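You operate a simulated robot arm through the tools that you are given. There is no shell and no other tool.

Carry out the task below with a simulated robot arm. There is one attempt and no reset: what you move stays moved.

Task
Get the strainer ready to open: shut inlet and outlet, vent it, drain it, then free both white latches.
Fine: wait till the level tube is empty; the lid stays on.

It is judged by the outcome, as a careful person would: the job done as asked, and still so three seconds after it is handed in. It fails if anything else is knocked over, pushed out of place, dropped, spilled or broken. A push-on lid holds only when it is set on centred and level and pressed home; a screw cap is set on level and turned clockwise until tight.

Robot
A 7-joint arm with a three-finger gripper, fixed in place. Base frame: the origin is at the foot of the arm, x ahead of it, y to its left, z up. Units: m, rad, N and s.
Its first joint turns from -2.897 to 2.897 rad. Payload 2.69 kg.
The TCP is the grasp point between the finger pads, 0.03 m short of the fingertips. In the tool frame z runs along the fingers and y along their closing line. Largest opening 0.128 m; the body of the gripper starts 0.117 m behind the TCP.
Orientation is told as [roll, pitch, yaw] about the base's x, y, z axes, in that order, counted from this pose: with the fingers straight down and closing along the base's y, the tool's x points along the base's -x, its y along +y and its z along -z.

Tools
- The arm moves only by the tool step_arm. Its argument "moves" is a list of rows, each a list of 3 entries, a list of its own where there are three numbers: the gripper command, from -1 (shut) to 1 (fully open), values between in proportion, then the shift along the tool's x, y, z in m, then the turn, a rotation vector about the tool's x, y, z in rad. In form: [[jaw, [tx, ty, tz], [wx, wy, wz]], ...]. A call has 1 to 20 rows; each row is the pose to reach, as a shift and turn from the pose commanded when the call began, along the tool's axes at that moment. Rows are played at 5 a second. More than 0.05 m and 0.15 rad between two rows, or a gripper value outside its range, and nothing of the call is played. Where a pose cannot be reached the arm comes as near as it can. A force on the tool above 40 N (or 10 N above the force at the start of the call, whichever is more), or a blocked arm, ends the call early, and 0.2 s more pass. The fingers move at their own pace and stop on an object; they squeeze with about 35 N. The grip force told is the motor's: it shows also when the fingers shut on nothing. Time passes only in rows, and 0.2 s behind the last, so rows that repeat a pose let the fingers close. The reply holds the time, the measured pose of the TCP, the force on the tool along the base axes, the opening and the grip force, in the units named above and with some noise, with the torque about the TCP (base axes, N m) and any sound that the robot's microphone picked up.
- Cameras (640 x 400 px; columns grow to the right, rows downward): "scene" is fixed at [0.3993, 0.6487, 1.3874]; the picture's right is [-0.74, -0.67, 0.00], its down [-0.36, 0.41, -0.84] and it looks along [0.56, -0.62, -0.55] (base axes); focal length 307 px, centre (320, 200). "wrist" rides on the gripper at [0.058, 0.054, -0.131] in the tool frame; the picture's right is [-0.68, 0.74, 0.00], its down [-0.62, -0.57, -0.55] and it looks along [-0.40, -0.37, 0.84] (tool axes); focal length 234 px, centre (320, 200).
- capture(camera): a new picture of that camera. No time passes.
- slide_trunk(by): slides the trunk up (or, below 0, down) by that many m; the arm rides with it, the base frame stays. It gives what a move gives, with no picture.
- probe_pixels(camera, pixels): for up to 12 pixels [column, row] of the newest picture of that camera ("zoom" is the newest enlarged one), the place [x, y, z] in the base frame of the surface seen there, good to about 0.003 m. No time passes.
- zoom(camera, box): a new picture of the part [left, top, right, bottom] of that camera's present view, enlarged. No time passes.
- job_done(): hands the job in; it is judged then, once.

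Unless the task says otherwise, let go and move clear before handing in.

The tools are called after ">>>" by a JSON object that holds its "api" and its "payload". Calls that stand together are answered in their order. step_arm: Moves the arm, as the interface text tells. Its arguments: {"type":"object","properties":{"moves":{"type":"array"}},"required":["moves"]} The other tools are called the same way: slide_trunk (by) slides the trunk up or down; capture (camera) takes a picture; probe_pixels (camera, pixels) gives the place of the surface under pixels of a picture; zoom (camera, box) takes an enlarged picture of a part of a camera's view; job_done () hands the job in.

At the start:

```text
clock: 0.0
eef_pos: [0.7263, 0.1203, 1.2173]
ee_rot: [0.001, 0.0, 0.0]
force: [-0.2, 0.0, 0.3]
torque: [0.01, -0.04, -0.01]
finger_gap: 0.1278
grasp_force: 0.0
trunk travel left (down, up): [-0.15, 0.2]
```

scene: 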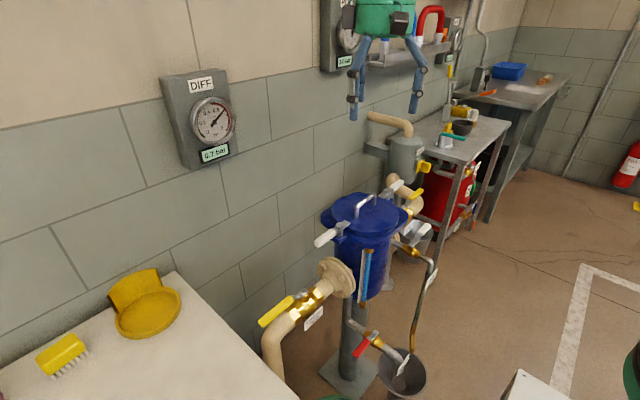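
wrist: 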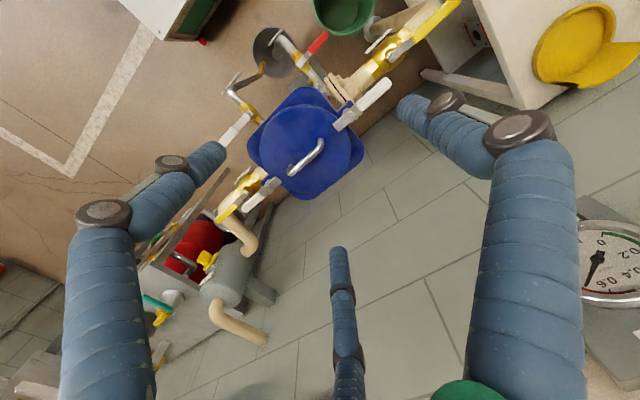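

The scene shows the blue strainer at about (365,240), with yellow-handled valves on either side, a white-tipped vent lever, a red drain lever and a level tube at (365,275). I'll zoom in for details before moving.

>>> {"api": "zoom", "payload": {"camera": "scene", "box": [240, 160, 460, 400]}}

>>> {"api": "zoom", "payload": {"camera": "wrist", "box": [180, 0, 480, 260]}}

```text
1.67 times, centred on (350, 280) of scene
```

zoom: 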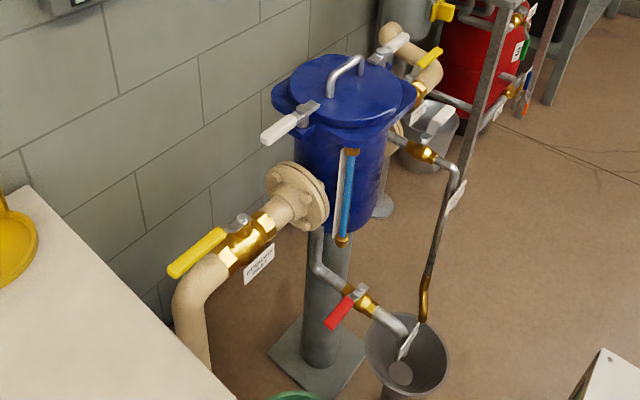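

```text
1.54 times, centred on (330, 130) of wrist
```

zoom: 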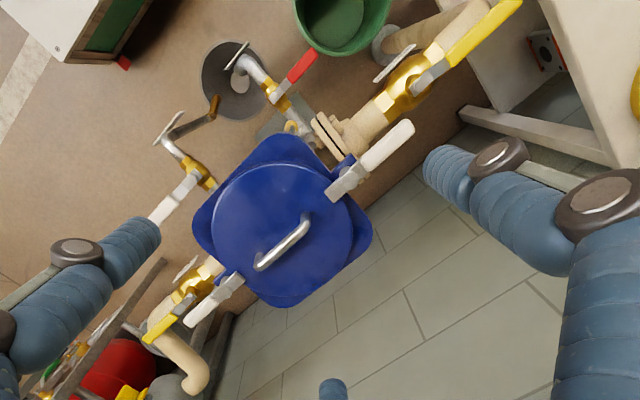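

The zoom shows two yellow handles (near valve at zoom (195,250), far at (430,60)), a white vent lever at (440,120), a red drain lever at (345,305), and two white latches on the lid. I'll zoom tighter on each, including the tags.

>>> {"api": "zoom", "payload": {"camera": "scene", "box": [250, 260, 340, 350]}}

>>> {"api": "zoom", "payload": {"camera": "scene", "box": [370, 165, 450, 225]}}

>>> {"api": "zoom", "payload": {"camera": "scene", "box": [340, 310, 440, 390]}}

>>> {"api": "zoom", "payload": {"camera": "scene", "box": [370, 210, 450, 270]}}

>>> {"api": "zoom", "payload": {"camera": "scene", "box": [300, 180, 430, 260]}}

>>> {"api": "zoom", "payload": {"camera": "scene", "box": [150, 60, 250, 170]}}

```text
4.44 times, centred on (295, 305) of scene
```

zoom: 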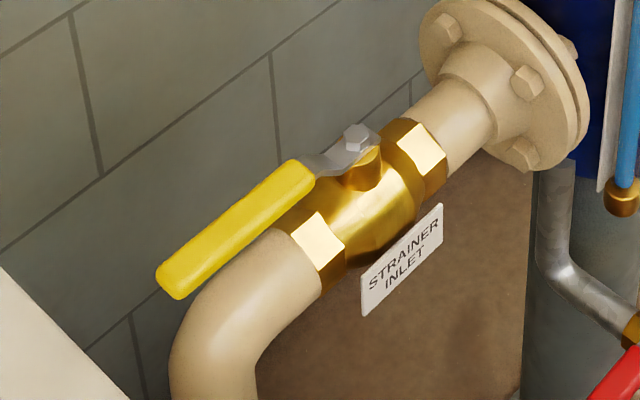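

```text
6.67 times, centred on (410, 195) of scene
```

zoom: 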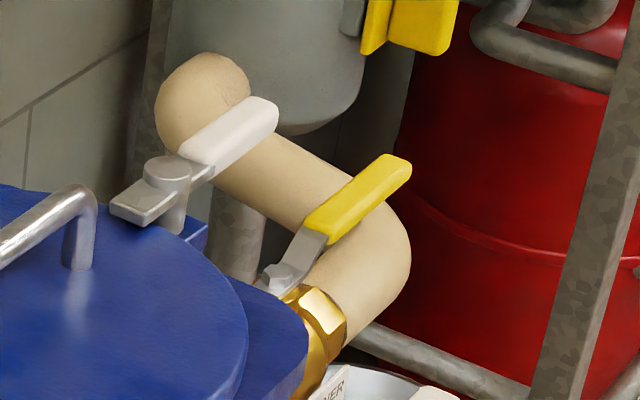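

```text
5.00 times, centred on (390, 350) of scene
```

zoom: 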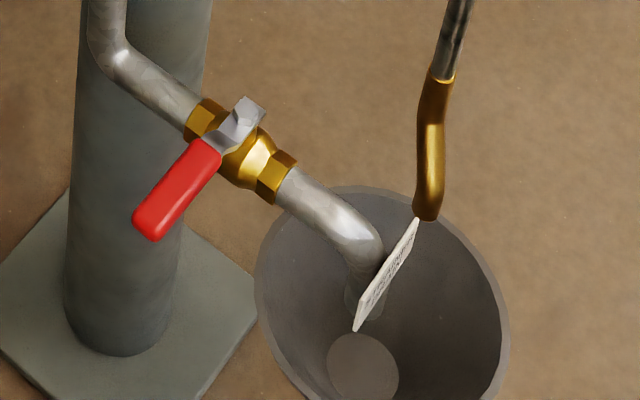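

```text
6.67 times, centred on (410, 240) of scene
```

zoom: 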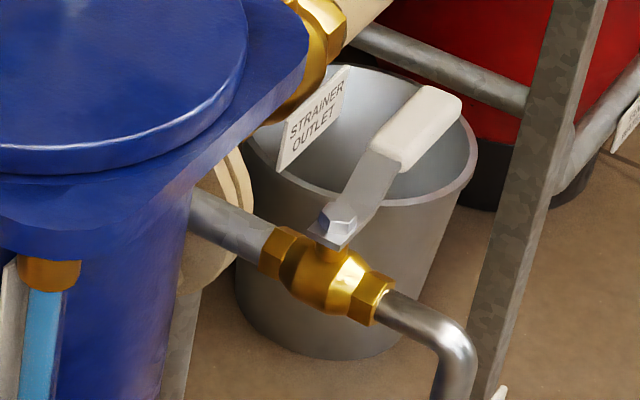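

```text
4.92 times, centred on (365, 220) of scene
```

zoom: 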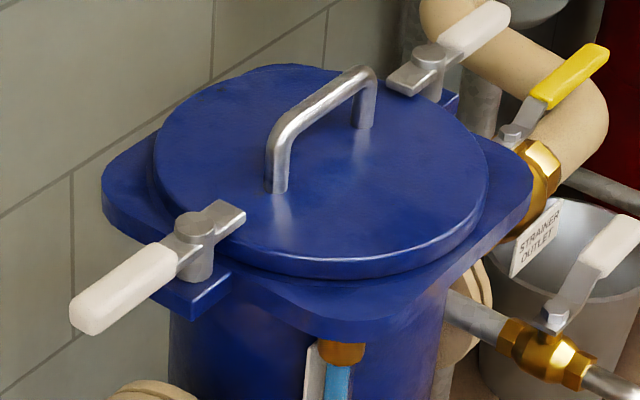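

```text
3.64 times, centred on (200, 115) of scene
```

zoom: 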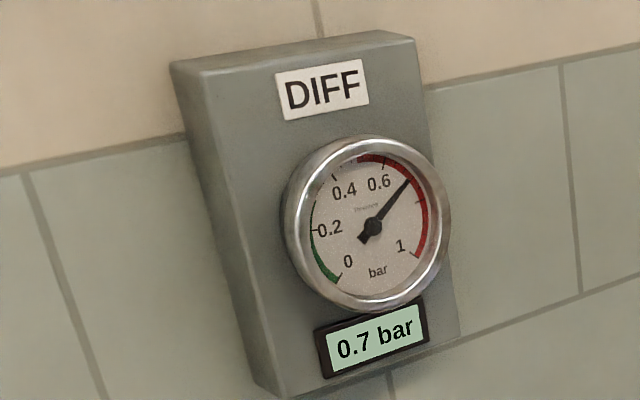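

Tags read "STRAINER INLET" on the near valve and "STRAINER OUTLET" on the far one. Both yellow handles lie along their pipes (open), and the white vent lever and red drain lever lie across theirs (shut). Next I'll measure the geometry.

>>> {"api": "zoom", "payload": {"camera": "scene", "box": [250, 260, 340, 350]}}

>>> {"api": "probe_pixels", "payload": {"camera": "zoom", "pixels": [[170, 275], [240, 220], [305, 175], [355, 135], [372, 175], [420, 155], [320, 240], [400, 260], [370, 210], [460, 110], [230, 290], [60, 390]]}}

>>> {"api": "zoom", "payload": {"camera": "scene", "box": [300, 180, 430, 260]}}

>>> {"api": "probe_pixels", "payload": {"camera": "zoom", "pixels": [[90, 310], [130, 280], [165, 255], [195, 222], [225, 215], [200, 300], [495, 15], [450, 45], [430, 55], [405, 78], [275, 150], [360, 80]]}}

>>> {"api": "zoom", "payload": {"camera": "scene", "box": [370, 210, 450, 270]}}

>>> {"api": "probe_pixels", "payload": {"camera": "zoom", "pixels": [[440, 105], [410, 140], [370, 185], [338, 215], [330, 250], [320, 280], [375, 300], [275, 250], [440, 340], [310, 110], [220, 225], [470, 370]]}}

>>> {"api": "zoom", "payload": {"camera": "scene", "box": [340, 310, 440, 390]}}

>>> {"api": "probe_pixels", "payload": {"camera": "zoom", "pixels": [[150, 220], [180, 185], [205, 155], [225, 130], [245, 110], [255, 165], [205, 115], [275, 180], [330, 210], [155, 80], [275, 300], [430, 205]]}}

>>> {"api": "zoom", "payload": {"camera": "scene", "box": [370, 165, 450, 225]}}

>>> {"api": "probe_pixels", "payload": {"camera": "zoom", "pixels": [[395, 170], [355, 205], [320, 235], [285, 275], [265, 110], [230, 135], [200, 155], [165, 170], [135, 205], [320, 310], [380, 260], [425, 25]]}}

```text
4.44 times, centred on (295, 305) of scene
```

zoom: 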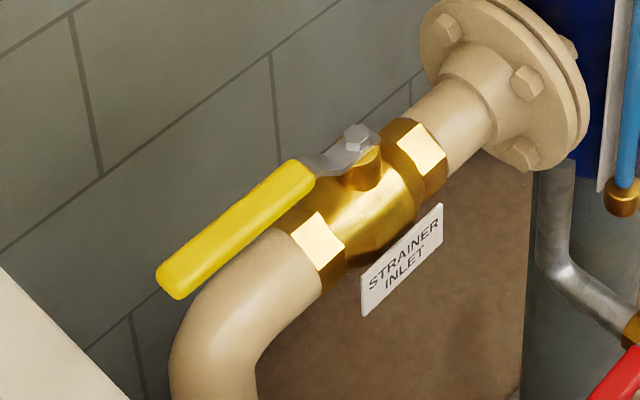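

```text
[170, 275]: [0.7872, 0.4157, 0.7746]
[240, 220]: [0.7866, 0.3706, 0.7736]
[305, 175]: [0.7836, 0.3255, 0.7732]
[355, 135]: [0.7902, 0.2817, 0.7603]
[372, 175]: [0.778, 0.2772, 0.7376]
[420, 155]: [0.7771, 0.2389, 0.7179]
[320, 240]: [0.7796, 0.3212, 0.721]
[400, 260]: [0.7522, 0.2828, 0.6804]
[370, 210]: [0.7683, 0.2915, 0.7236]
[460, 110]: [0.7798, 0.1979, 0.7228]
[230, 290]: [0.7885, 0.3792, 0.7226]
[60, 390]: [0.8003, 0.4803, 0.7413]
```

```text
4.92 times, centred on (365, 220) of scene
```

zoom: 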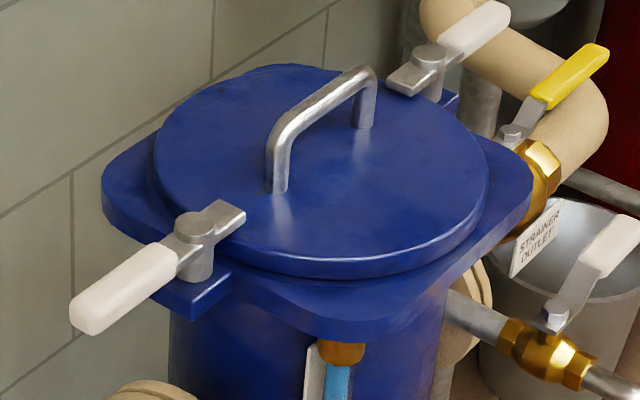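

```text
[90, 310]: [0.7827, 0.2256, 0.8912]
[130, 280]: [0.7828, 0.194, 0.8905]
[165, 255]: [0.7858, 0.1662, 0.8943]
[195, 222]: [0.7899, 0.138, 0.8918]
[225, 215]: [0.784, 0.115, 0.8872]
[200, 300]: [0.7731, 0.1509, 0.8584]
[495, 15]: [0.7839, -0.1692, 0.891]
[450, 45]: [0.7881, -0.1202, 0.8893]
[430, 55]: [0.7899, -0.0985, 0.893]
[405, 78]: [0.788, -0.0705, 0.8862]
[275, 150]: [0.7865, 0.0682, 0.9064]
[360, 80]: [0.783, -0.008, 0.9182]
```

```text
6.67 times, centred on (410, 240) of scene
```

zoom: 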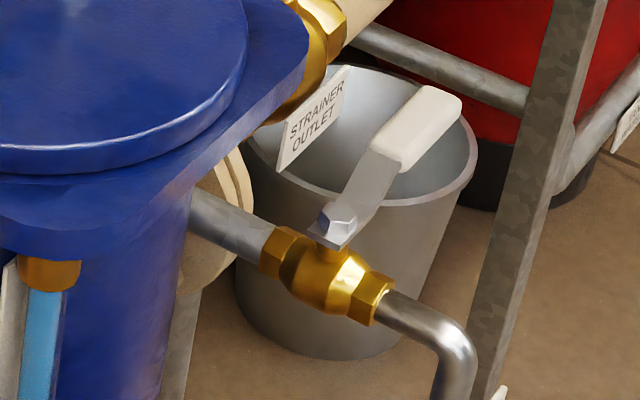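

```text
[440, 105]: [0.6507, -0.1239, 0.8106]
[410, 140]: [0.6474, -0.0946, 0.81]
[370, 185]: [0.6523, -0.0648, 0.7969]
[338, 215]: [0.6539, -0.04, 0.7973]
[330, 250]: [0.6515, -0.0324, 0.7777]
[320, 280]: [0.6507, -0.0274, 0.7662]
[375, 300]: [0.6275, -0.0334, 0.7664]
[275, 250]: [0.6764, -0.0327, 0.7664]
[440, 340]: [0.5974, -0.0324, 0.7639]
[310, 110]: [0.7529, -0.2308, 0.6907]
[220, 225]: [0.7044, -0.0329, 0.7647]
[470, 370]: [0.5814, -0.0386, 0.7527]
```

```text
5.00 times, centred on (390, 350) of scene
```

zoom: 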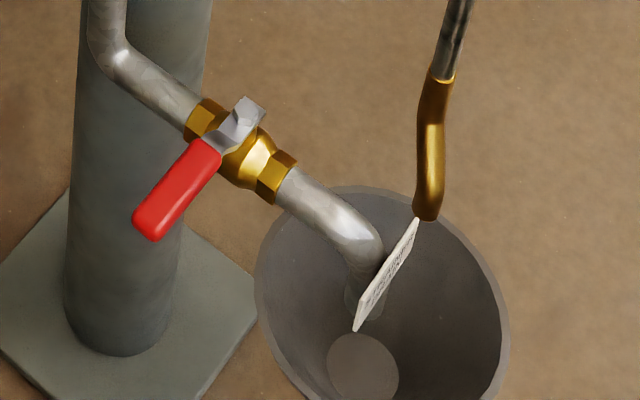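

```text
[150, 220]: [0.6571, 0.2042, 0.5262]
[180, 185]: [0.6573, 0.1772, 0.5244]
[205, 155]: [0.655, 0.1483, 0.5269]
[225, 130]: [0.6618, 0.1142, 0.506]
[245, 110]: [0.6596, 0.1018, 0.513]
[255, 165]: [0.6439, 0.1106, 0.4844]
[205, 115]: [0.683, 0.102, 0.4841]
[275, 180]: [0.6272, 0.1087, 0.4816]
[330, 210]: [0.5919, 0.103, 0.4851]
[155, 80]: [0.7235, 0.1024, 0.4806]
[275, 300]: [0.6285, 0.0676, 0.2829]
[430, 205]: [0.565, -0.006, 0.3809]
```

```text
6.67 times, centred on (410, 195) of scene
```

zoom: 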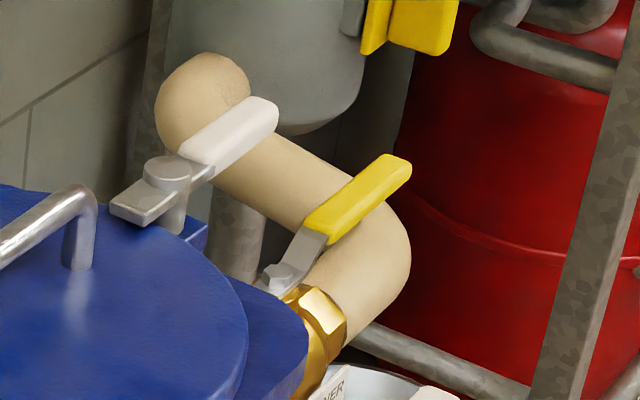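

```text
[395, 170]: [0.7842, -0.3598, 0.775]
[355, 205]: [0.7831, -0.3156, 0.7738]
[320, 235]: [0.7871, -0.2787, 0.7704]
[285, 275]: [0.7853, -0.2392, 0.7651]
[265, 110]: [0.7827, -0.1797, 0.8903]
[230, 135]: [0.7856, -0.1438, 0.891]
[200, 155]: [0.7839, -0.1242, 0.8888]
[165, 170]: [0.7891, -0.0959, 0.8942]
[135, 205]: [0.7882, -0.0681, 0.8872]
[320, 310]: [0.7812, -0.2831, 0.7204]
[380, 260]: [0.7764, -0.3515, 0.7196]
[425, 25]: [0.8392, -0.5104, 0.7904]
```

Readings: inlet pivot is near (0.787, 0.279) with its handle along +y. The outlet pivot is near (0.785, -0.238) with its handle along -y. The vent pivot is at (0.653, -0.037), the drain pivot at (0.66, 0.11, 0.51), and the latch pivots near (0.788, 0.138) and (0.788, -0.098). Next I'll probe the surroundings and look for stop tabs.

>>> {"api": "probe_pixels", "payload": {"camera": "scene", "pixels": [[60, 200], [280, 260], [190, 310], [100, 380], [150, 300], [355, 385], [400, 385], [365, 250], [362, 290], [480, 330], [325, 215], [345, 245]]}}

>>> {"api": "zoom", "payload": {"camera": "wrist", "box": [350, 0, 470, 80]}}

>>> {"api": "zoom", "payload": {"camera": "wrist", "box": [240, 20, 340, 90]}}

>>> {"api": "zoom", "payload": {"camera": "wrist", "box": [200, 70, 300, 150]}}

>>> {"api": "zoom", "payload": {"camera": "wrist", "box": [200, 150, 300, 220]}}

>>> {"api": "zoom", "payload": {"camera": "scene", "box": [330, 230, 390, 310]}}

```text
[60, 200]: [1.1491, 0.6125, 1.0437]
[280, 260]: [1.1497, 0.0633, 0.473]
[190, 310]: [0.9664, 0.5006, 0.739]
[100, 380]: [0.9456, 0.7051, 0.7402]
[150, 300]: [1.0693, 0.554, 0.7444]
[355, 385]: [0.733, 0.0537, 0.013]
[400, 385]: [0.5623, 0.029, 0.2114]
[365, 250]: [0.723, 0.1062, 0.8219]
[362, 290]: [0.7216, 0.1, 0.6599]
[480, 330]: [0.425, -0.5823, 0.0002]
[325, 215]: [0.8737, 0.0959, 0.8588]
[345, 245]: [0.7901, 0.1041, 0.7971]
```

```text
5.00 times, centred on (410, 40) of wrist
```

zoom: 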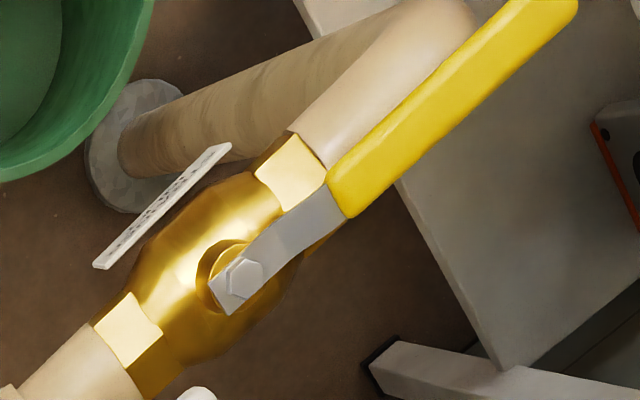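

```text
5.71 times, centred on (290, 55) of wrist
```

zoom: 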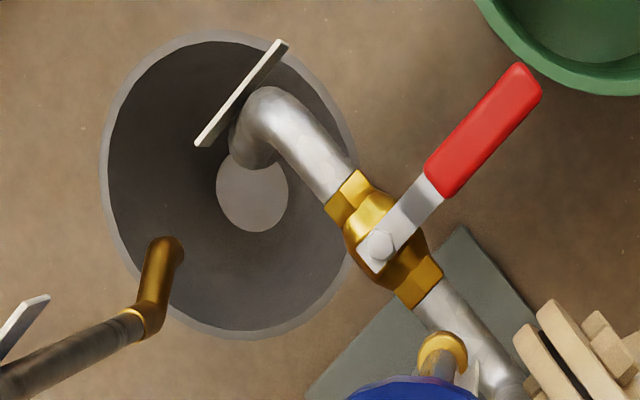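

```text
5.00 times, centred on (250, 110) of wrist
```

zoom: 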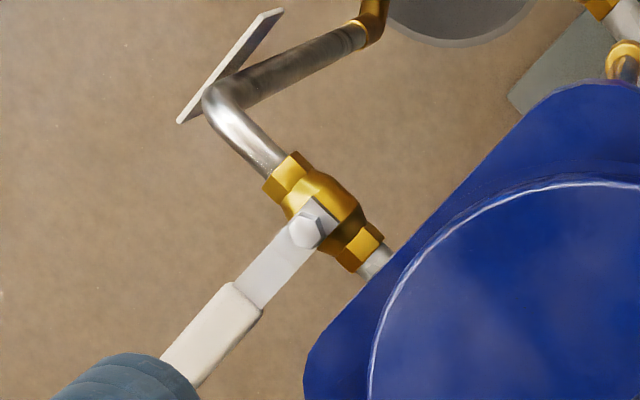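

```text
5.71 times, centred on (250, 185) of wrist
```

zoom: 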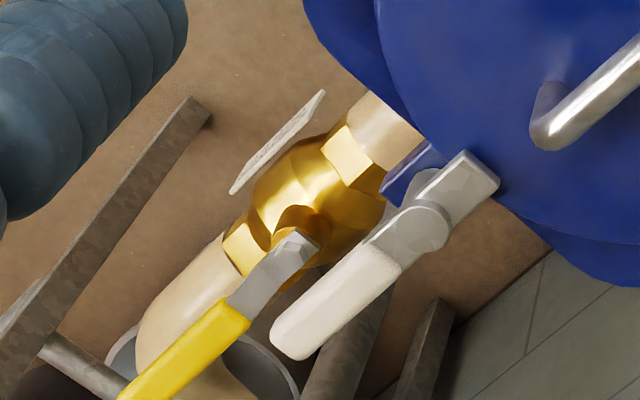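

```text
5.00 times, centred on (360, 270) of scene
```

zoom: 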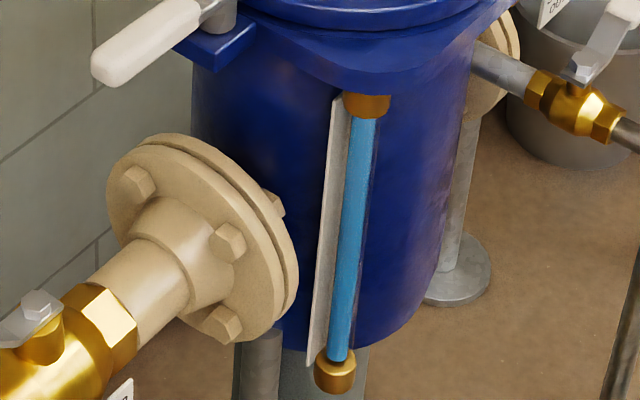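

The wall is at x=1.15 and the table top at z=0.74, with the level tube (zoom pixel (355,240)) still full of blue. I'll close the fingers to use as a push-probe and move above the far side of the inlet handle, keeping clear of the lid.

>>> {"api": "step_arm", "payload": {"moves": [[-1, [-0.009, 0.0269, 0.0267], [0, 0, 0]], [-1, [-0.018, 0.0538, 0.0534], [0, 0, 0]], [-1, [-0.027, 0.0807, 0.0801], [0, 0, 0]], [-1, [-0.036, 0.1076, 0.1068], [0, 0, 0]], [-1, [-0.045, 0.1345, 0.1335], [0, 0, 0]], [-1, [-0.054, 0.1614, 0.1602], [0, 0, 0]], [-1, [-0.063, 0.1883, 0.1869], [0, 0, 0]], [-1, [-0.072, 0.2152, 0.2136], [0, 0, 0]], [-1, [-0.081, 0.2421, 0.2403], [0, 0, 0]], [-1, [-0.09, 0.269, 0.267], [0, 0, 0]], [-1, [-0.09, 0.269, 0.267], [0, 0, 0]]]}}

>>> {"api": "capture", "payload": {"camera": "scene"}}

>>> {"api": "capture", "payload": {"camera": "wrist"}}

```text
clock: 2.4
eef_pos: [0.8177, 0.3887, 0.95]
ee_rot: [0.0, 0.001, 0.001]
force: [0.4, 0.6, -0.7]
torque: [-0.05, 0.01, 0.05]
finger_gap: 0.0022
grasp_force: 31.0
trunk travel left (down, up): [-0.15, 0.2]
```

```text
taken
```

scene: 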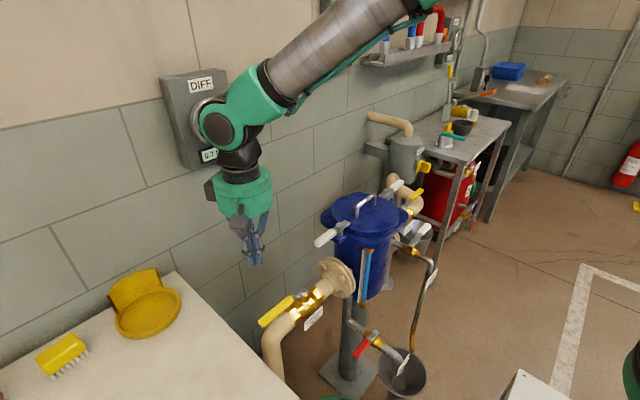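

```text
taken
```

wrist: 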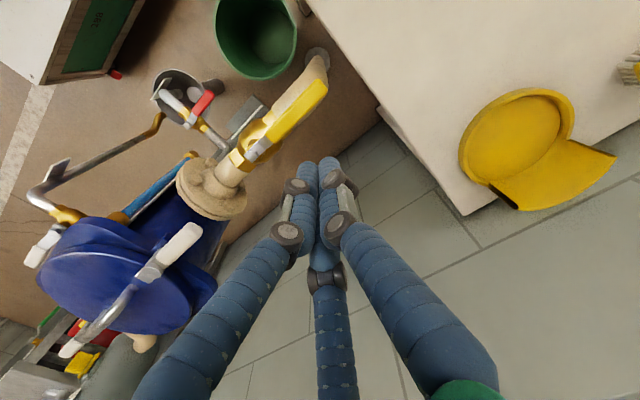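

The fingers are shut and the hand is above the far side of the inlet handle. I'll check the finger shape before going down, since a third dark finger shows at (325,300) in the wrist view.

>>> {"api": "zoom", "payload": {"camera": "scene", "box": [190, 120, 320, 280]}}

>>> {"api": "zoom", "payload": {"camera": "wrist", "box": [230, 60, 430, 260]}}

>>> {"api": "probe_pixels", "payload": {"camera": "wrist", "pixels": [[305, 170], [328, 165], [295, 185], [337, 185], [285, 235], [340, 225], [325, 275], [325, 350], [200, 350], [430, 330], [323, 250], [325, 390]]}}

```text
2.50 times, centred on (255, 200) of scene
```

zoom: 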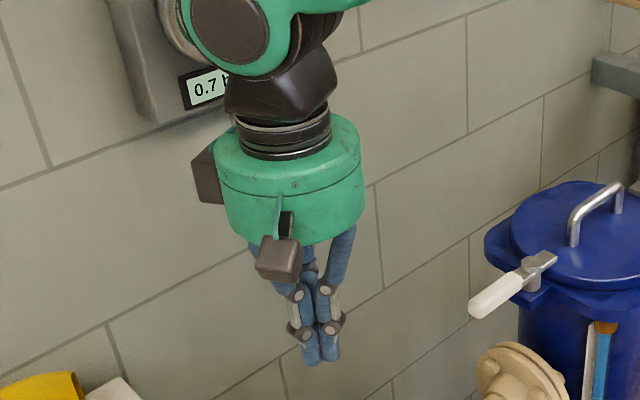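

```text
2.00 times, centred on (330, 160) of wrist
```

zoom: 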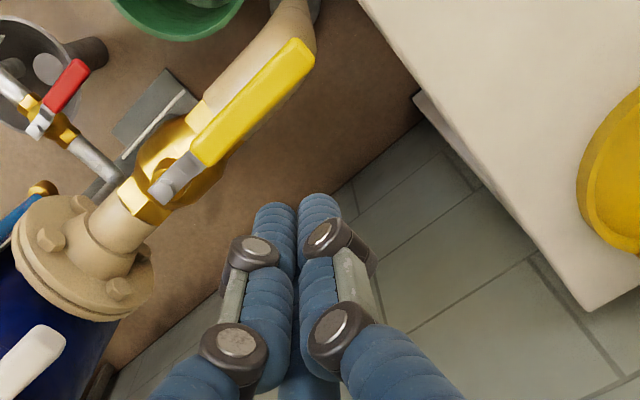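

```text
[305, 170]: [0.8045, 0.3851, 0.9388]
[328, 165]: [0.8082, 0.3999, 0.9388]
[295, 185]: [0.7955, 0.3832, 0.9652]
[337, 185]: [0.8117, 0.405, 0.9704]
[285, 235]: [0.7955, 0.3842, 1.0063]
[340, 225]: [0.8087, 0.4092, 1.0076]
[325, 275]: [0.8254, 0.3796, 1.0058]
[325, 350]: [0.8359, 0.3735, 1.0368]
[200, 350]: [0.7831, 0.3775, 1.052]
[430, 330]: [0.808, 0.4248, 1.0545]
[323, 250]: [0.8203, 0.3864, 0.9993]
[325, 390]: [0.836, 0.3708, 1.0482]
```

The hand closes to a tip roughly 3 cm across, with knuckles starting about 15 mm above the TCP. I'll move 12 mm further from the handle, descend to z≈0.775 beside it on the wall side, and check.

>>> {"api": "step_arm", "payload": {"moves": [[-1, [-0.012, 0, 0.04], [0, 0, 0]], [-1, [-0.012, 0, 0.08], [0, 0, 0]], [-1, [-0.012, 0, 0.12], [0, 0, 0]], [-1, [-0.012, 0, 0.15], [0, 0, 0]], [-1, [-0.012, 0, 0.172], [0, 0, 0]], [-1, [-0.012, 0, 0.172], [0, 0, 0]]]}}

>>> {"api": "zoom", "payload": {"camera": "scene", "box": [220, 240, 350, 360]}}

>>> {"api": "capture", "payload": {"camera": "wrist"}}

```text
clock: 3.8
eef_pos: [0.8289, 0.3896, 0.7781]
ee_rot: [0.0, 0.0, -0.001]
force: [0.6, 0.9, 0.0]
torque: [-0.02, 0.02, 0.05]
finger_gap: 0.002
grasp_force: 31.5
trunk travel left (down, up): [-0.15, 0.2]
```

```text
3.33 times, centred on (285, 300) of scene
```

zoom: 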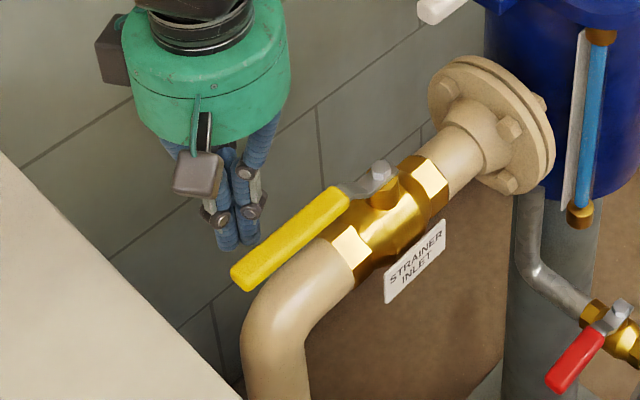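

```text
taken
```

wrist: 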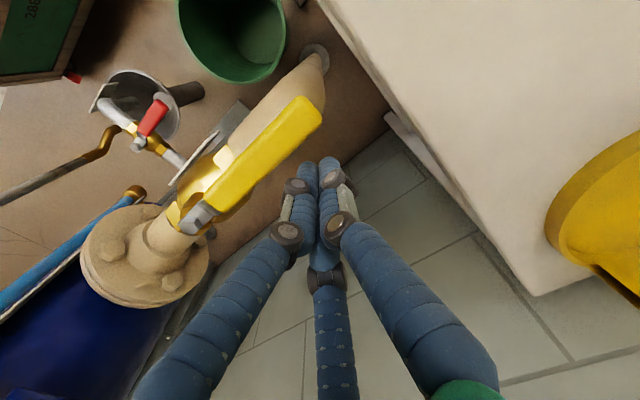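

The tip is at handle height on the wall side of the yellow handle, clear of the table. I'll nudge toward -x in 5 mm steps to test which way the inlet handle turns.

>>> {"api": "step_arm", "payload": {"moves": [[-1, [0.01, 0, 0], [0, 0, 0]], [-1, [0.017, 0, 0], [0, 0, 0]], [-1, [0.022, 0, 0], [0, 0, 0]], [-1, [0.027, 0, 0], [0, 0, 0]], [-1, [0.032, 0, 0], [0, 0, 0]], [-1, [0.036, 0, 0], [0, 0, 0]]]}}

>>> {"api": "zoom", "payload": {"camera": "scene", "box": [220, 240, 350, 360]}}

```text
clock: 5.2
eef_pos: [0.7923, 0.3888, 0.7774]
ee_rot: [0.001, 0.0, 0.001]
force: [0.7, -0.4, 0.6]
torque: [0.02, 0.02, -0.02]
finger_gap: 0.0022
grasp_force: 31.5
trunk travel left (down, up): [-0.15, 0.2]
```

```text
3.33 times, centred on (285, 300) of scene
```

zoom: 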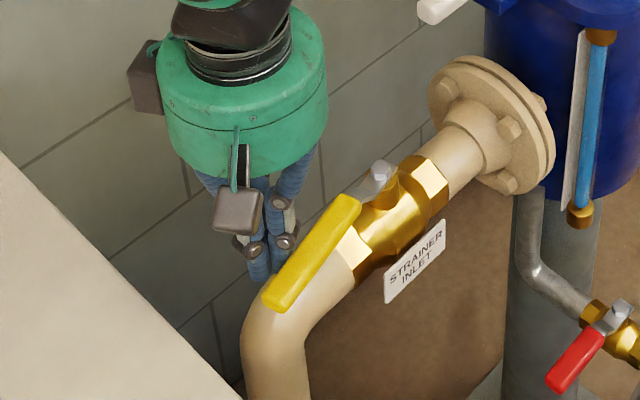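

The handle turned toward -x freely (force under 1 N, zoom (310,255)), so that is the closing direction. I'll continue around the arc to about 80° and look.

>>> {"api": "step_arm", "payload": {"moves": [[-1, [0.01, -0.0016, 0], [0, 0, 0]], [-1, [0.0196, -0.0032, 0], [0, 0, 0]], [-1, [0.029, -0.0053, 0], [0, 0, 0]], [-1, [0.0379, -0.0074, 0], [0, 0, 0]], [-1, [0.0467, -0.011, 0], [0, 0, 0]], [-1, [0.0552, -0.0146, 0], [0, 0, 0]], [-1, [0.0632, -0.0196, 0], [0, 0, 0]], [-1, [0.0709, -0.0247, 0], [0, 0, 0]], [-1, [0.078, -0.031, 0], [0, 0, 0]], [-1, [0.0847, -0.0374, 0], [0, 0, 0]], [-1, [0.0905, -0.0449, 0], [0, 0, 0]], [-1, [0.0961, -0.0523, 0], [0, 0, 0]], [-1, [0.1005, -0.0606, 0], [0, 0, 0]], [-1, [0.1047, -0.0689, 0], [0, 0, 0]], [-1, [0.1047, -0.0689, 0], [0, 0, 0]]]}}

>>> {"api": "zoom", "payload": {"camera": "scene", "box": [220, 240, 350, 360]}}

>>> {"api": "capture", "payload": {"camera": "wrist"}}

```text
clock: 8.4
eef_pos: [0.6891, 0.3192, 0.7787]
ee_rot: [0.001, 0.0, 0.0]
force: [0.0, 0.3, -0.2]
torque: [0.01, 0.04, 0.03]
finger_gap: 0.0019
grasp_force: 31.2
trunk travel left (down, up): [-0.15, 0.2]
```

```text
3.33 times, centred on (285, 300) of scene
```

zoom: 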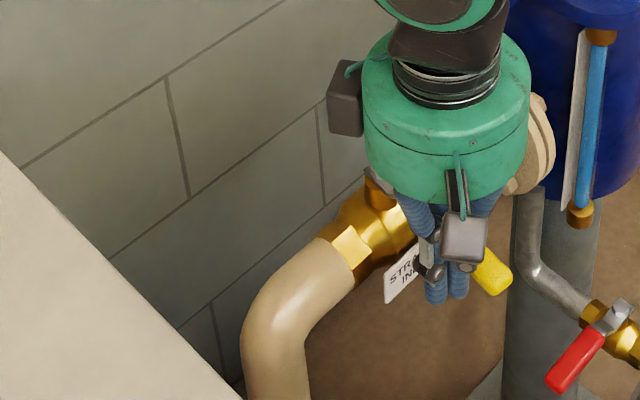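

```text
taken
```

wrist: 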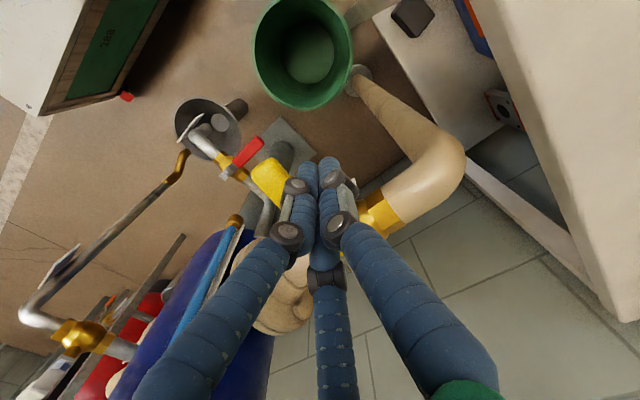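

The handle is now near 80–85° with almost no force. I'll push the last bit toward -y in small steps, watching for the stop.

>>> {"api": "step_arm", "payload": {"moves": [[-1, [0, -0.005, 0], [0, 0, 0]], [-1, [0, -0.01, 0], [0, 0, 0]], [-1, [0, -0.014, 0], [0, 0, 0]], [-1, [0, -0.014, 0], [0, 0, 0]]]}}

>>> {"api": "zoom", "payload": {"camera": "scene", "box": [220, 240, 350, 360]}}

>>> {"api": "zoom", "payload": {"camera": "wrist", "box": [200, 120, 440, 260]}}

```text
clock: 9.4
eef_pos: [0.6892, 0.3065, 0.7767]
ee_rot: [0.001, 0.0, 0.003]
force: [-0.1, -0.6, 0.5]
torque: [-0.02, 0.03, 0.02]
finger_gap: 0.0022
grasp_force: 30.8
trunk travel left (down, up): [-0.15, 0.2]
```

```text
3.33 times, centred on (285, 300) of scene
```

zoom: 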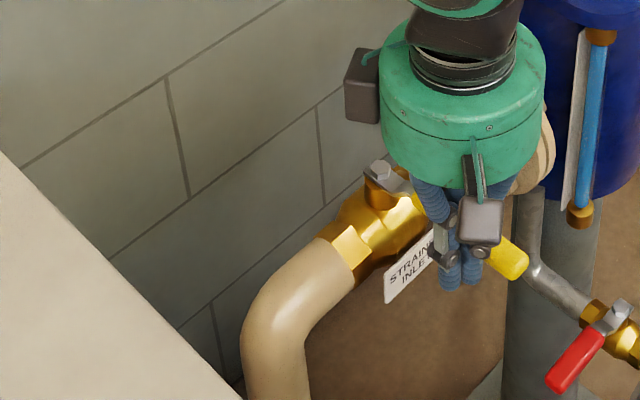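

```text
2.67 times, centred on (320, 190) of wrist
```

zoom: 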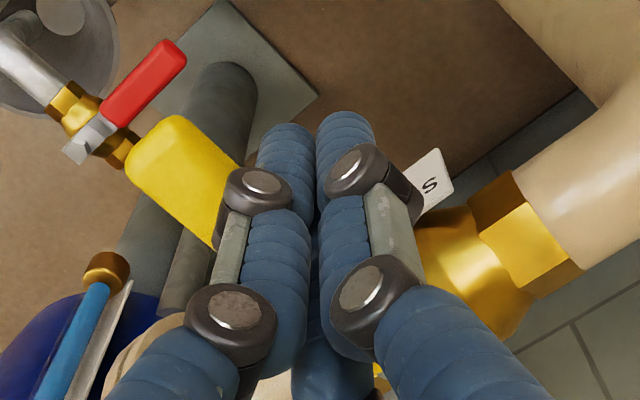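

No force yet. I'll probe the visible yellow handle to get its angle.

>>> {"api": "probe_pixels", "payload": {"camera": "zoom", "pixels": [[145, 160], [170, 130], [180, 170], [215, 165], [200, 200], [430, 330]]}}

>>> {"api": "probe_pixels", "payload": {"camera": "scene", "pixels": [[334, 290], [337, 285], [326, 293], [373, 350]]}}

```text
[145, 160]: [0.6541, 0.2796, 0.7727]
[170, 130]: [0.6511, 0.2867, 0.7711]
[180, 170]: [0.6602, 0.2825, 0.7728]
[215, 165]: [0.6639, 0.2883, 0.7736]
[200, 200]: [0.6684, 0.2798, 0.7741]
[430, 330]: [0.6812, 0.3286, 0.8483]
```

```text
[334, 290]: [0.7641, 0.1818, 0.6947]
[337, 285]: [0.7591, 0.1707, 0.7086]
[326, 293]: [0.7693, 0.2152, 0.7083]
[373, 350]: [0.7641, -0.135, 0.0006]
```

The handle's free end is at y≈0.28–0.29 near x=0.655, almost square to the pipe. I'll keep pushing a few more millimetres until I feel the stop.

>>> {"api": "step_arm", "payload": {"moves": [[-1, [0, -0.003, 0], [0, 0, 0]], [-1, [0, -0.005, 0], [0, 0, 0]], [-1, [0, -0.005, 0], [0, 0, 0]]]}}

>>> {"api": "zoom", "payload": {"camera": "wrist", "box": [200, 120, 440, 260]}}

>>> {"api": "probe_pixels", "payload": {"camera": "zoom", "pixels": [[145, 160], [130, 150], [150, 125], [175, 120], [180, 170], [200, 210], [205, 225]]}}

```text
clock: 10.2
eef_pos: [0.6888, 0.3024, 0.7777]
ee_rot: [0.0, 0.0, 0.003]
force: [-6.1, 27.5, -2.3]
torque: [0.24, 0.02, -0.02]
finger_gap: 0.0022
grasp_force: 32.0
trunk travel left (down, up): [-0.15, 0.2]
```

```text
2.67 times, centred on (320, 190) of wrist
```

zoom: 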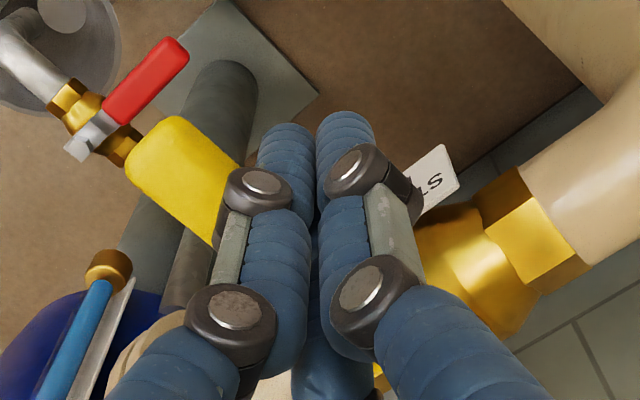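

```text
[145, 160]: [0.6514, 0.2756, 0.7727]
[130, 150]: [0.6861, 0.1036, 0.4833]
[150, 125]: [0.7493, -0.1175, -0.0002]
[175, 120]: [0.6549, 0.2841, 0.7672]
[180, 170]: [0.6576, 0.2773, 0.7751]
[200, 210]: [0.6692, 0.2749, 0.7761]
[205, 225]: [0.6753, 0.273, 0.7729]
```

The inlet hits its stop at 27 N with the handle square to the pipe (y≈0.276 along x), so it is shut. I'll back off, rise, and probe around the outlet before going there.

>>> {"api": "step_arm", "payload": {"moves": [[-1, [0, 0.02, 0], [0, 0, 0]], [-1, [0, 0.04, 0], [0, 0, 0]], [-1, [0, 0.04, -0.045], [0, 0, 0]], [-1, [0, 0.04, -0.09], [0, 0, 0]], [-1, [0, 0.04, -0.135], [0, 0, 0]], [-1, [0, 0.04, -0.18], [0, 0, 0]], [-1, [0, 0.04, -0.225], [0, 0, 0]], [-1, [0, 0.04, -0.225], [0, 0, 0]]]}}

>>> {"api": "zoom", "payload": {"camera": "scene", "box": [340, 80, 500, 260]}}

>>> {"api": "zoom", "payload": {"camera": "scene", "box": [250, 250, 370, 350]}}

```text
clock: 12.0
eef_pos: [0.688, 0.3414, 1.0039]
ee_rot: [0.0, 0.0, -0.001]
force: [-1.0, 0.4, -1.3]
torque: [0.05, -0.05, -0.03]
finger_gap: 0.0021
grasp_force: 31.1
trunk travel left (down, up): [-0.15, 0.2]
```

```text
2.22 times, centred on (420, 170) of scene
```

zoom: 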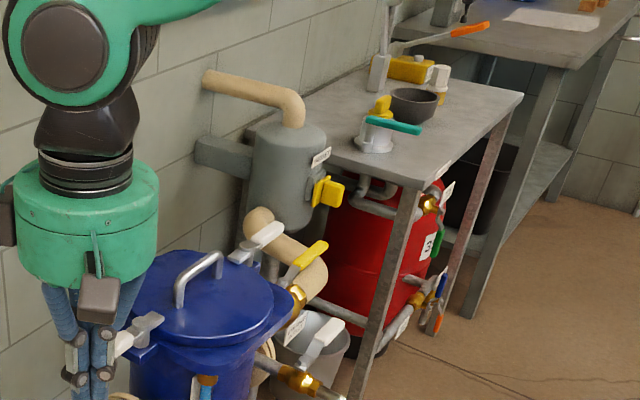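

```text
4.00 times, centred on (310, 300) of scene
```

zoom: 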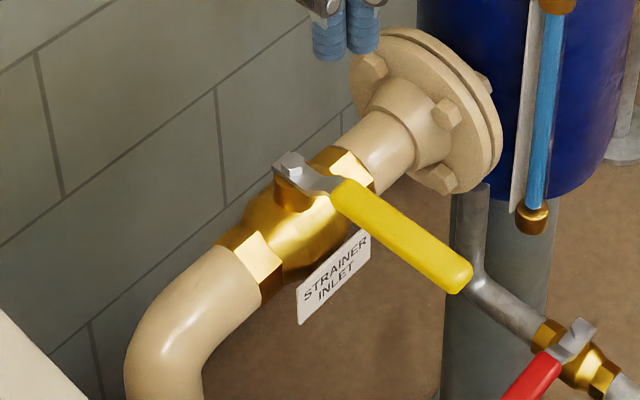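

>>> {"api": "zoom", "payload": {"camera": "scene", "box": [340, 80, 500, 260]}}

>>> {"api": "probe_pixels", "payload": {"camera": "zoom", "pixels": [[255, 222], [280, 250], [310, 270], [335, 190], [290, 140], [225, 160], [290, 105], [220, 80], [400, 175], [430, 130], [270, 205], [375, 145]]}}

```text
2.22 times, centred on (420, 170) of scene
```

zoom: 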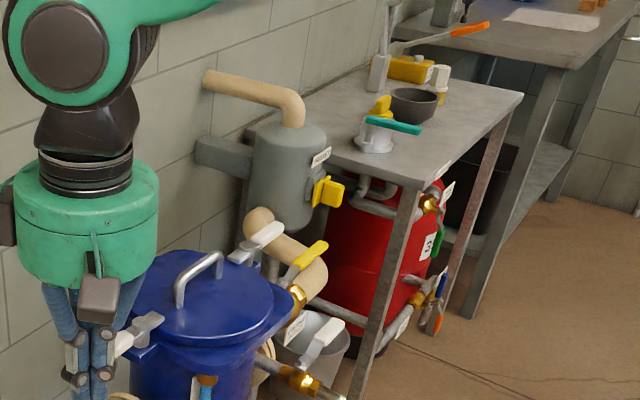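

```text
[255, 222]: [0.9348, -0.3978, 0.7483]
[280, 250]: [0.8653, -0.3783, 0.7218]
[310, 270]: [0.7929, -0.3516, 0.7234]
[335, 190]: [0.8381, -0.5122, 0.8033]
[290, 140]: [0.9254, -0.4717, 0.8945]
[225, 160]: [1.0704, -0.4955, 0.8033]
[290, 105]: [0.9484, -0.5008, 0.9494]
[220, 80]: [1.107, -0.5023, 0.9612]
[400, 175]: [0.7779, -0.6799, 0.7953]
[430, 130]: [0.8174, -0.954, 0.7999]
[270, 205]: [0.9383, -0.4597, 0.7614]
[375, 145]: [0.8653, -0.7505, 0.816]
```

The inlet handle is now square across the pipe, with its tip at zoom (455,275). The outlet's +x side is clear: the pipe top is z≈0.725 and the grey vessel is at y<-0.47. I'll traverse above the lid to beside the outlet handle.

>>> {"api": "step_arm", "payload": {"moves": [[-1, [-0.0087, -0.0428, 0], [0, 0, 0]], [-1, [-0.0174, -0.0855, 0], [0, 0, 0]], [-1, [-0.0261, -0.1283, 0], [0, 0, 0]], [-1, [-0.0348, -0.171, 0], [0, 0, 0]], [-1, [-0.0434, -0.2138, 0], [0, 0, 0]], [-1, [-0.0521, -0.2565, 0], [0, 0, 0]], [-1, [-0.0608, -0.2993, 0], [0, 0, 0]], [-1, [-0.0695, -0.342, 0], [0, 0, 0]], [-1, [-0.0782, -0.3848, 0], [0, 0, 0]], [-1, [-0.0869, -0.4275, 0], [0, 0, 0]], [-1, [-0.0956, -0.4703, 0], [0, 0, 0]], [-1, [-0.1043, -0.513, 0], [0, 0, 0]], [-1, [-0.1129, -0.5558, 0], [0, 0, 0]], [-1, [-0.1216, -0.5985, 0], [0, 0, 0]], [-1, [-0.1303, -0.6413, 0], [0, 0, 0]], [-1, [-0.139, -0.684, 0], [0, 0, 0]], [-1, [-0.139, -0.684, 0], [0, 0, 0]]]}}

>>> {"api": "capture", "payload": {"camera": "scene"}}

>>> {"api": "capture", "payload": {"camera": "wrist"}}

```text
clock: 15.6
eef_pos: [0.8285, -0.3439, 1.0026]
ee_rot: [0.0, -0.001, 0.0]
force: [-0.2, -0.5, -0.8]
torque: [0.09, -0.03, -0.03]
finger_gap: 0.0019
grasp_force: 31.6
trunk travel left (down, up): [-0.15, 0.2]
```

```text
taken
```

scene: 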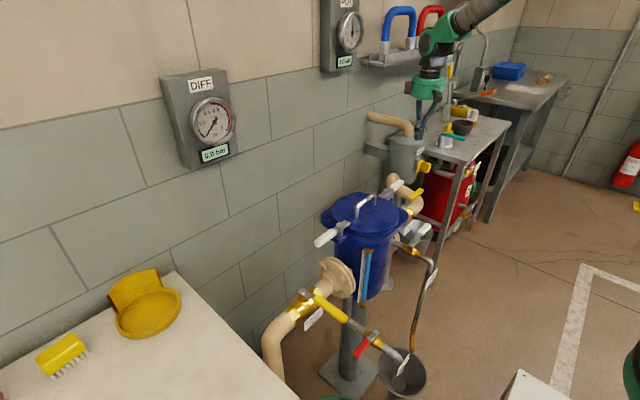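

```text
taken
```

wrist: 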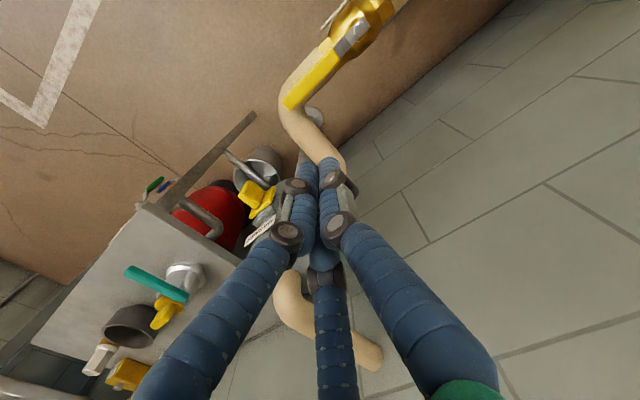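

DIFF now reads 0.0 bar, confirming the inlet is shut. The hand is above the +x side of the outlet handle, so I'll descend.

>>> {"api": "step_arm", "payload": {"moves": [[-1, [0, 0, 0.045], [0, 0, 0]], [-1, [0, 0, 0.09], [0, 0, 0]], [-1, [0, 0, 0.135], [0, 0, 0]], [-1, [0, 0, 0.175], [0, 0, 0]], [-1, [0, 0, 0.205], [0, 0, 0]], [-1, [0, 0, 0.225], [0, 0, 0]], [-1, [0, 0, 0.225], [0, 0, 0]]]}}

>>> {"api": "zoom", "payload": {"camera": "scene", "box": [360, 130, 460, 230]}}

>>> {"api": "capture", "payload": {"camera": "wrist"}}

```text
clock: 17.2
eef_pos: [0.8285, -0.3431, 0.7788]
ee_rot: [0.0, 0.0, 0.001]
force: [0.1, -1.0, 0.2]
torque: [0.01, 0.05, -0.02]
finger_gap: 0.002
grasp_force: 31.4
trunk travel left (down, up): [-0.15, 0.2]
```

```text
4.00 times, centred on (410, 180) of scene
```

zoom: 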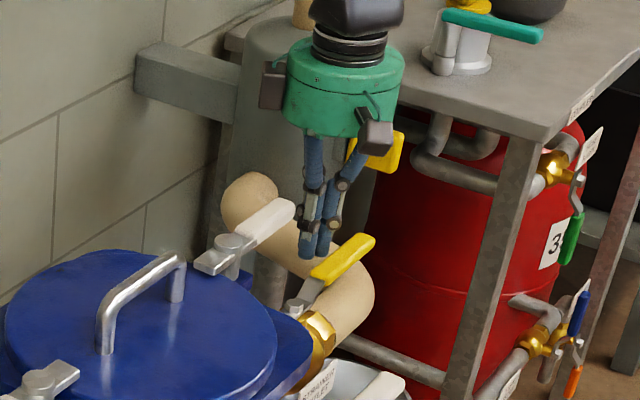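

```text
taken
```

wrist: 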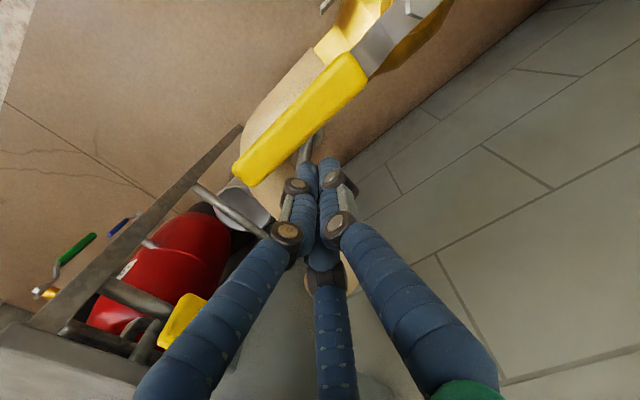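

The tip is beside the yellow outlet handle and clear of the pipe and vessel. I'll nudge toward -x to test the direction.

>>> {"api": "step_arm", "payload": {"moves": [[-1, [0.01, 0, 0], [0, 0, 0]], [-1, [0.018, 0, 0], [0, 0, 0]], [-1, [0.023, 0, 0], [0, 0, 0]], [-1, [0.028, -0.001, 0], [0, 0, 0]], [-1, [0.033, -0.002, 0], [0, 0, 0]], [-1, [0.039, -0.0024, 0], [0, 0, 0]]]}}

>>> {"api": "zoom", "payload": {"camera": "scene", "box": [360, 130, 460, 230]}}

```text
clock: 18.6
eef_pos: [0.7896, -0.3458, 0.7783]
ee_rot: [-0.001, 0.001, 0.002]
force: [0.7, 0.1, -0.6]
torque: [0.0, -0.02, 0.0]
finger_gap: 0.0022
grasp_force: 31.6
trunk travel left (down, up): [-0.15, 0.2]
```

```text
4.00 times, centred on (410, 180) of scene
```

zoom: 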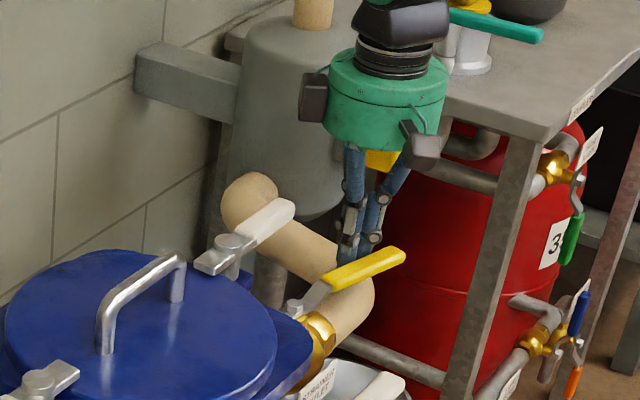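

The outlet handle turns freely the same way (tip moved to zoom (400,258)). I'll continue the arc to about 80°.

>>> {"api": "step_arm", "payload": {"moves": [[-1, [0.0094, 0.0003, 0], [0, 0, 0]], [-1, [0.0187, 0.0008, 0], [0, 0, 0]], [-1, [0.028, 0.0027, 0], [0, 0, 0]], [-1, [0.037, 0.005, 0], [0, 0, 0]], [-1, [0.0458, 0.0084, 0], [0, 0, 0]], [-1, [0.0543, 0.0122, 0], [0, 0, 0]], [-1, [0.0623, 0.0171, 0], [0, 0, 0]], [-1, [0.07, 0.0223, 0], [0, 0, 0]], [-1, [0.0771, 0.0285, 0], [0, 0, 0]], [-1, [0.0838, 0.035, 0], [0, 0, 0]], [-1, [0.0897, 0.0423, 0], [0, 0, 0]], [-1, [0.0952, 0.0499, 0], [0, 0, 0]], [-1, [0.0997, 0.0581, 0], [0, 0, 0]], [-1, [0.1038, 0.0665, 0], [0, 0, 0]], [-1, [0.1038, 0.0665, 0], [0, 0, 0]]]}}

>>> {"api": "zoom", "payload": {"camera": "scene", "box": [360, 150, 480, 260]}}

>>> {"api": "capture", "payload": {"camera": "wrist"}}

```text
clock: 21.8
eef_pos: [0.6843, -0.2794, 0.7774]
ee_rot: [0.001, 0.0, -0.001]
force: [-0.1, -0.3, -0.4]
torque: [-0.02, 0.0, 0.02]
finger_gap: 0.0021
grasp_force: 31.6
trunk travel left (down, up): [-0.15, 0.2]
```

```text
3.64 times, centred on (420, 205) of scene
```

zoom: 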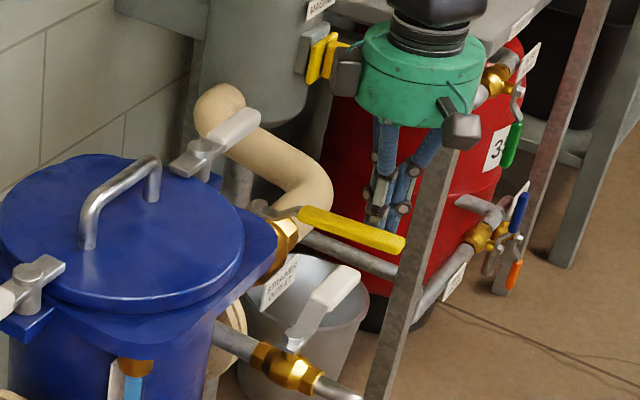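

```text
taken
```

wrist: 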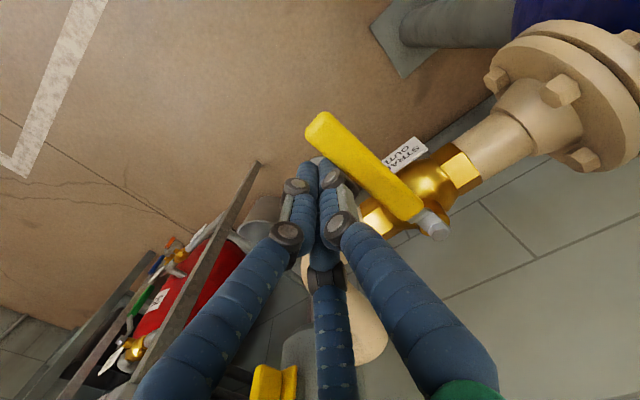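

The handle is nearly closed, with the finger just beside it. I'll push the remaining distance toward +y in small steps.

>>> {"api": "step_arm", "payload": {"moves": [[-1, [0.001, 0.005, 0], [0, 0, 0]], [-1, [0.001, 0.01, 0], [0, 0, 0]], [-1, [0.001, 0.014, 0], [0, 0, 0]], [-1, [0.001, 0.014, 0], [0, 0, 0]]]}}

>>> {"api": "capture", "payload": {"camera": "wrist"}}

>>> {"api": "probe_pixels", "payload": {"camera": "wrist", "pixels": [[325, 125], [350, 155], [380, 185], [405, 205], [432, 225]]}}

```text
clock: 22.8
eef_pos: [0.684, -0.2672, 0.776]
ee_rot: [0.001, 0.001, 0.0]
force: [-6.5, -24.4, -0.9]
torque: [-0.1, 0.02, 0.07]
finger_gap: 0.002
grasp_force: 31.4
trunk travel left (down, up): [-0.15, 0.2]
```

```text
taken
```

wrist: 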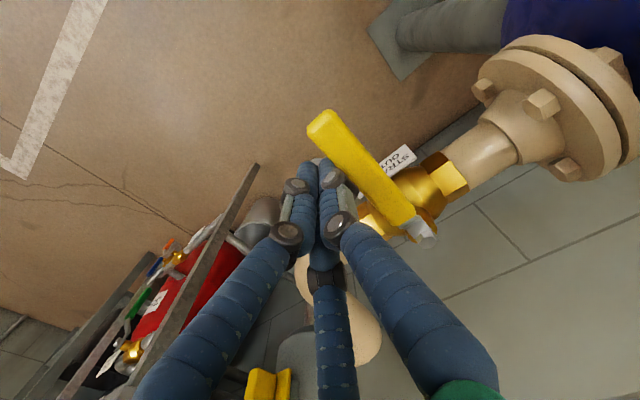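

```text
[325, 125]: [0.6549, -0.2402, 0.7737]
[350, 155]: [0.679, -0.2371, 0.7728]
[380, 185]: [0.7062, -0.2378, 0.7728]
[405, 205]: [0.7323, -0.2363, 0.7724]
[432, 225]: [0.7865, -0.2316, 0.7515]
```

The outlet reached its stop at 24 N, with the handle along x at y≈-0.238, so it is shut. I'll back off, rise, and measure the flange edge near the vent lever.

>>> {"api": "step_arm", "payload": {"moves": [[-1, [0, -0.02, 0], [0, 0, 0]], [-1, [0, -0.04, 0], [0, 0, 0]], [-1, [0, -0.04, -0.045], [0, 0, 0]], [-1, [0, -0.04, -0.09], [0, 0, 0]], [-1, [0, -0.04, -0.135], [0, 0, 0]], [-1, [0, -0.04, -0.18], [0, 0, 0]], [-1, [0, -0.04, -0.225], [0, 0, 0]], [-1, [0, -0.04, -0.225], [0, 0, 0]]]}}

>>> {"api": "zoom", "payload": {"camera": "scene", "box": [330, 180, 450, 270]}}

>>> {"api": "capture", "payload": {"camera": "wrist"}}

```text
clock: 24.6
eef_pos: [0.6851, -0.305, 1.0042]
ee_rot: [0.0, -0.001, 0.001]
force: [-0.8, -0.1, 0.8]
torque: [-0.04, -0.06, 0.02]
finger_gap: 0.0021
grasp_force: 31.7
trunk travel left (down, up): [-0.15, 0.2]
```

```text
4.44 times, centred on (390, 225) of scene
```

zoom: 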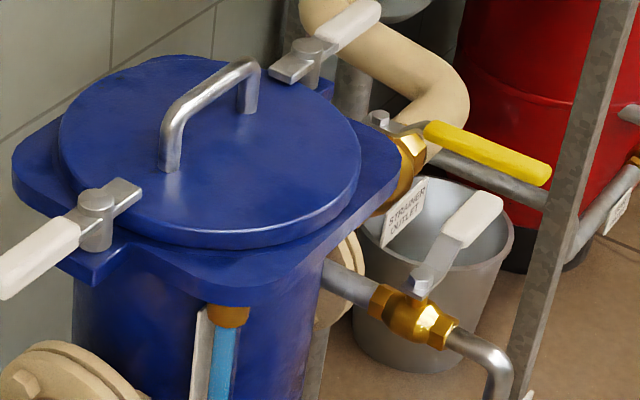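

```text
taken
```

wrist: 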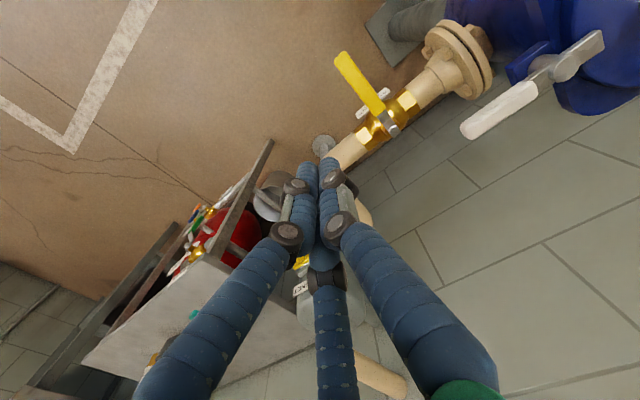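

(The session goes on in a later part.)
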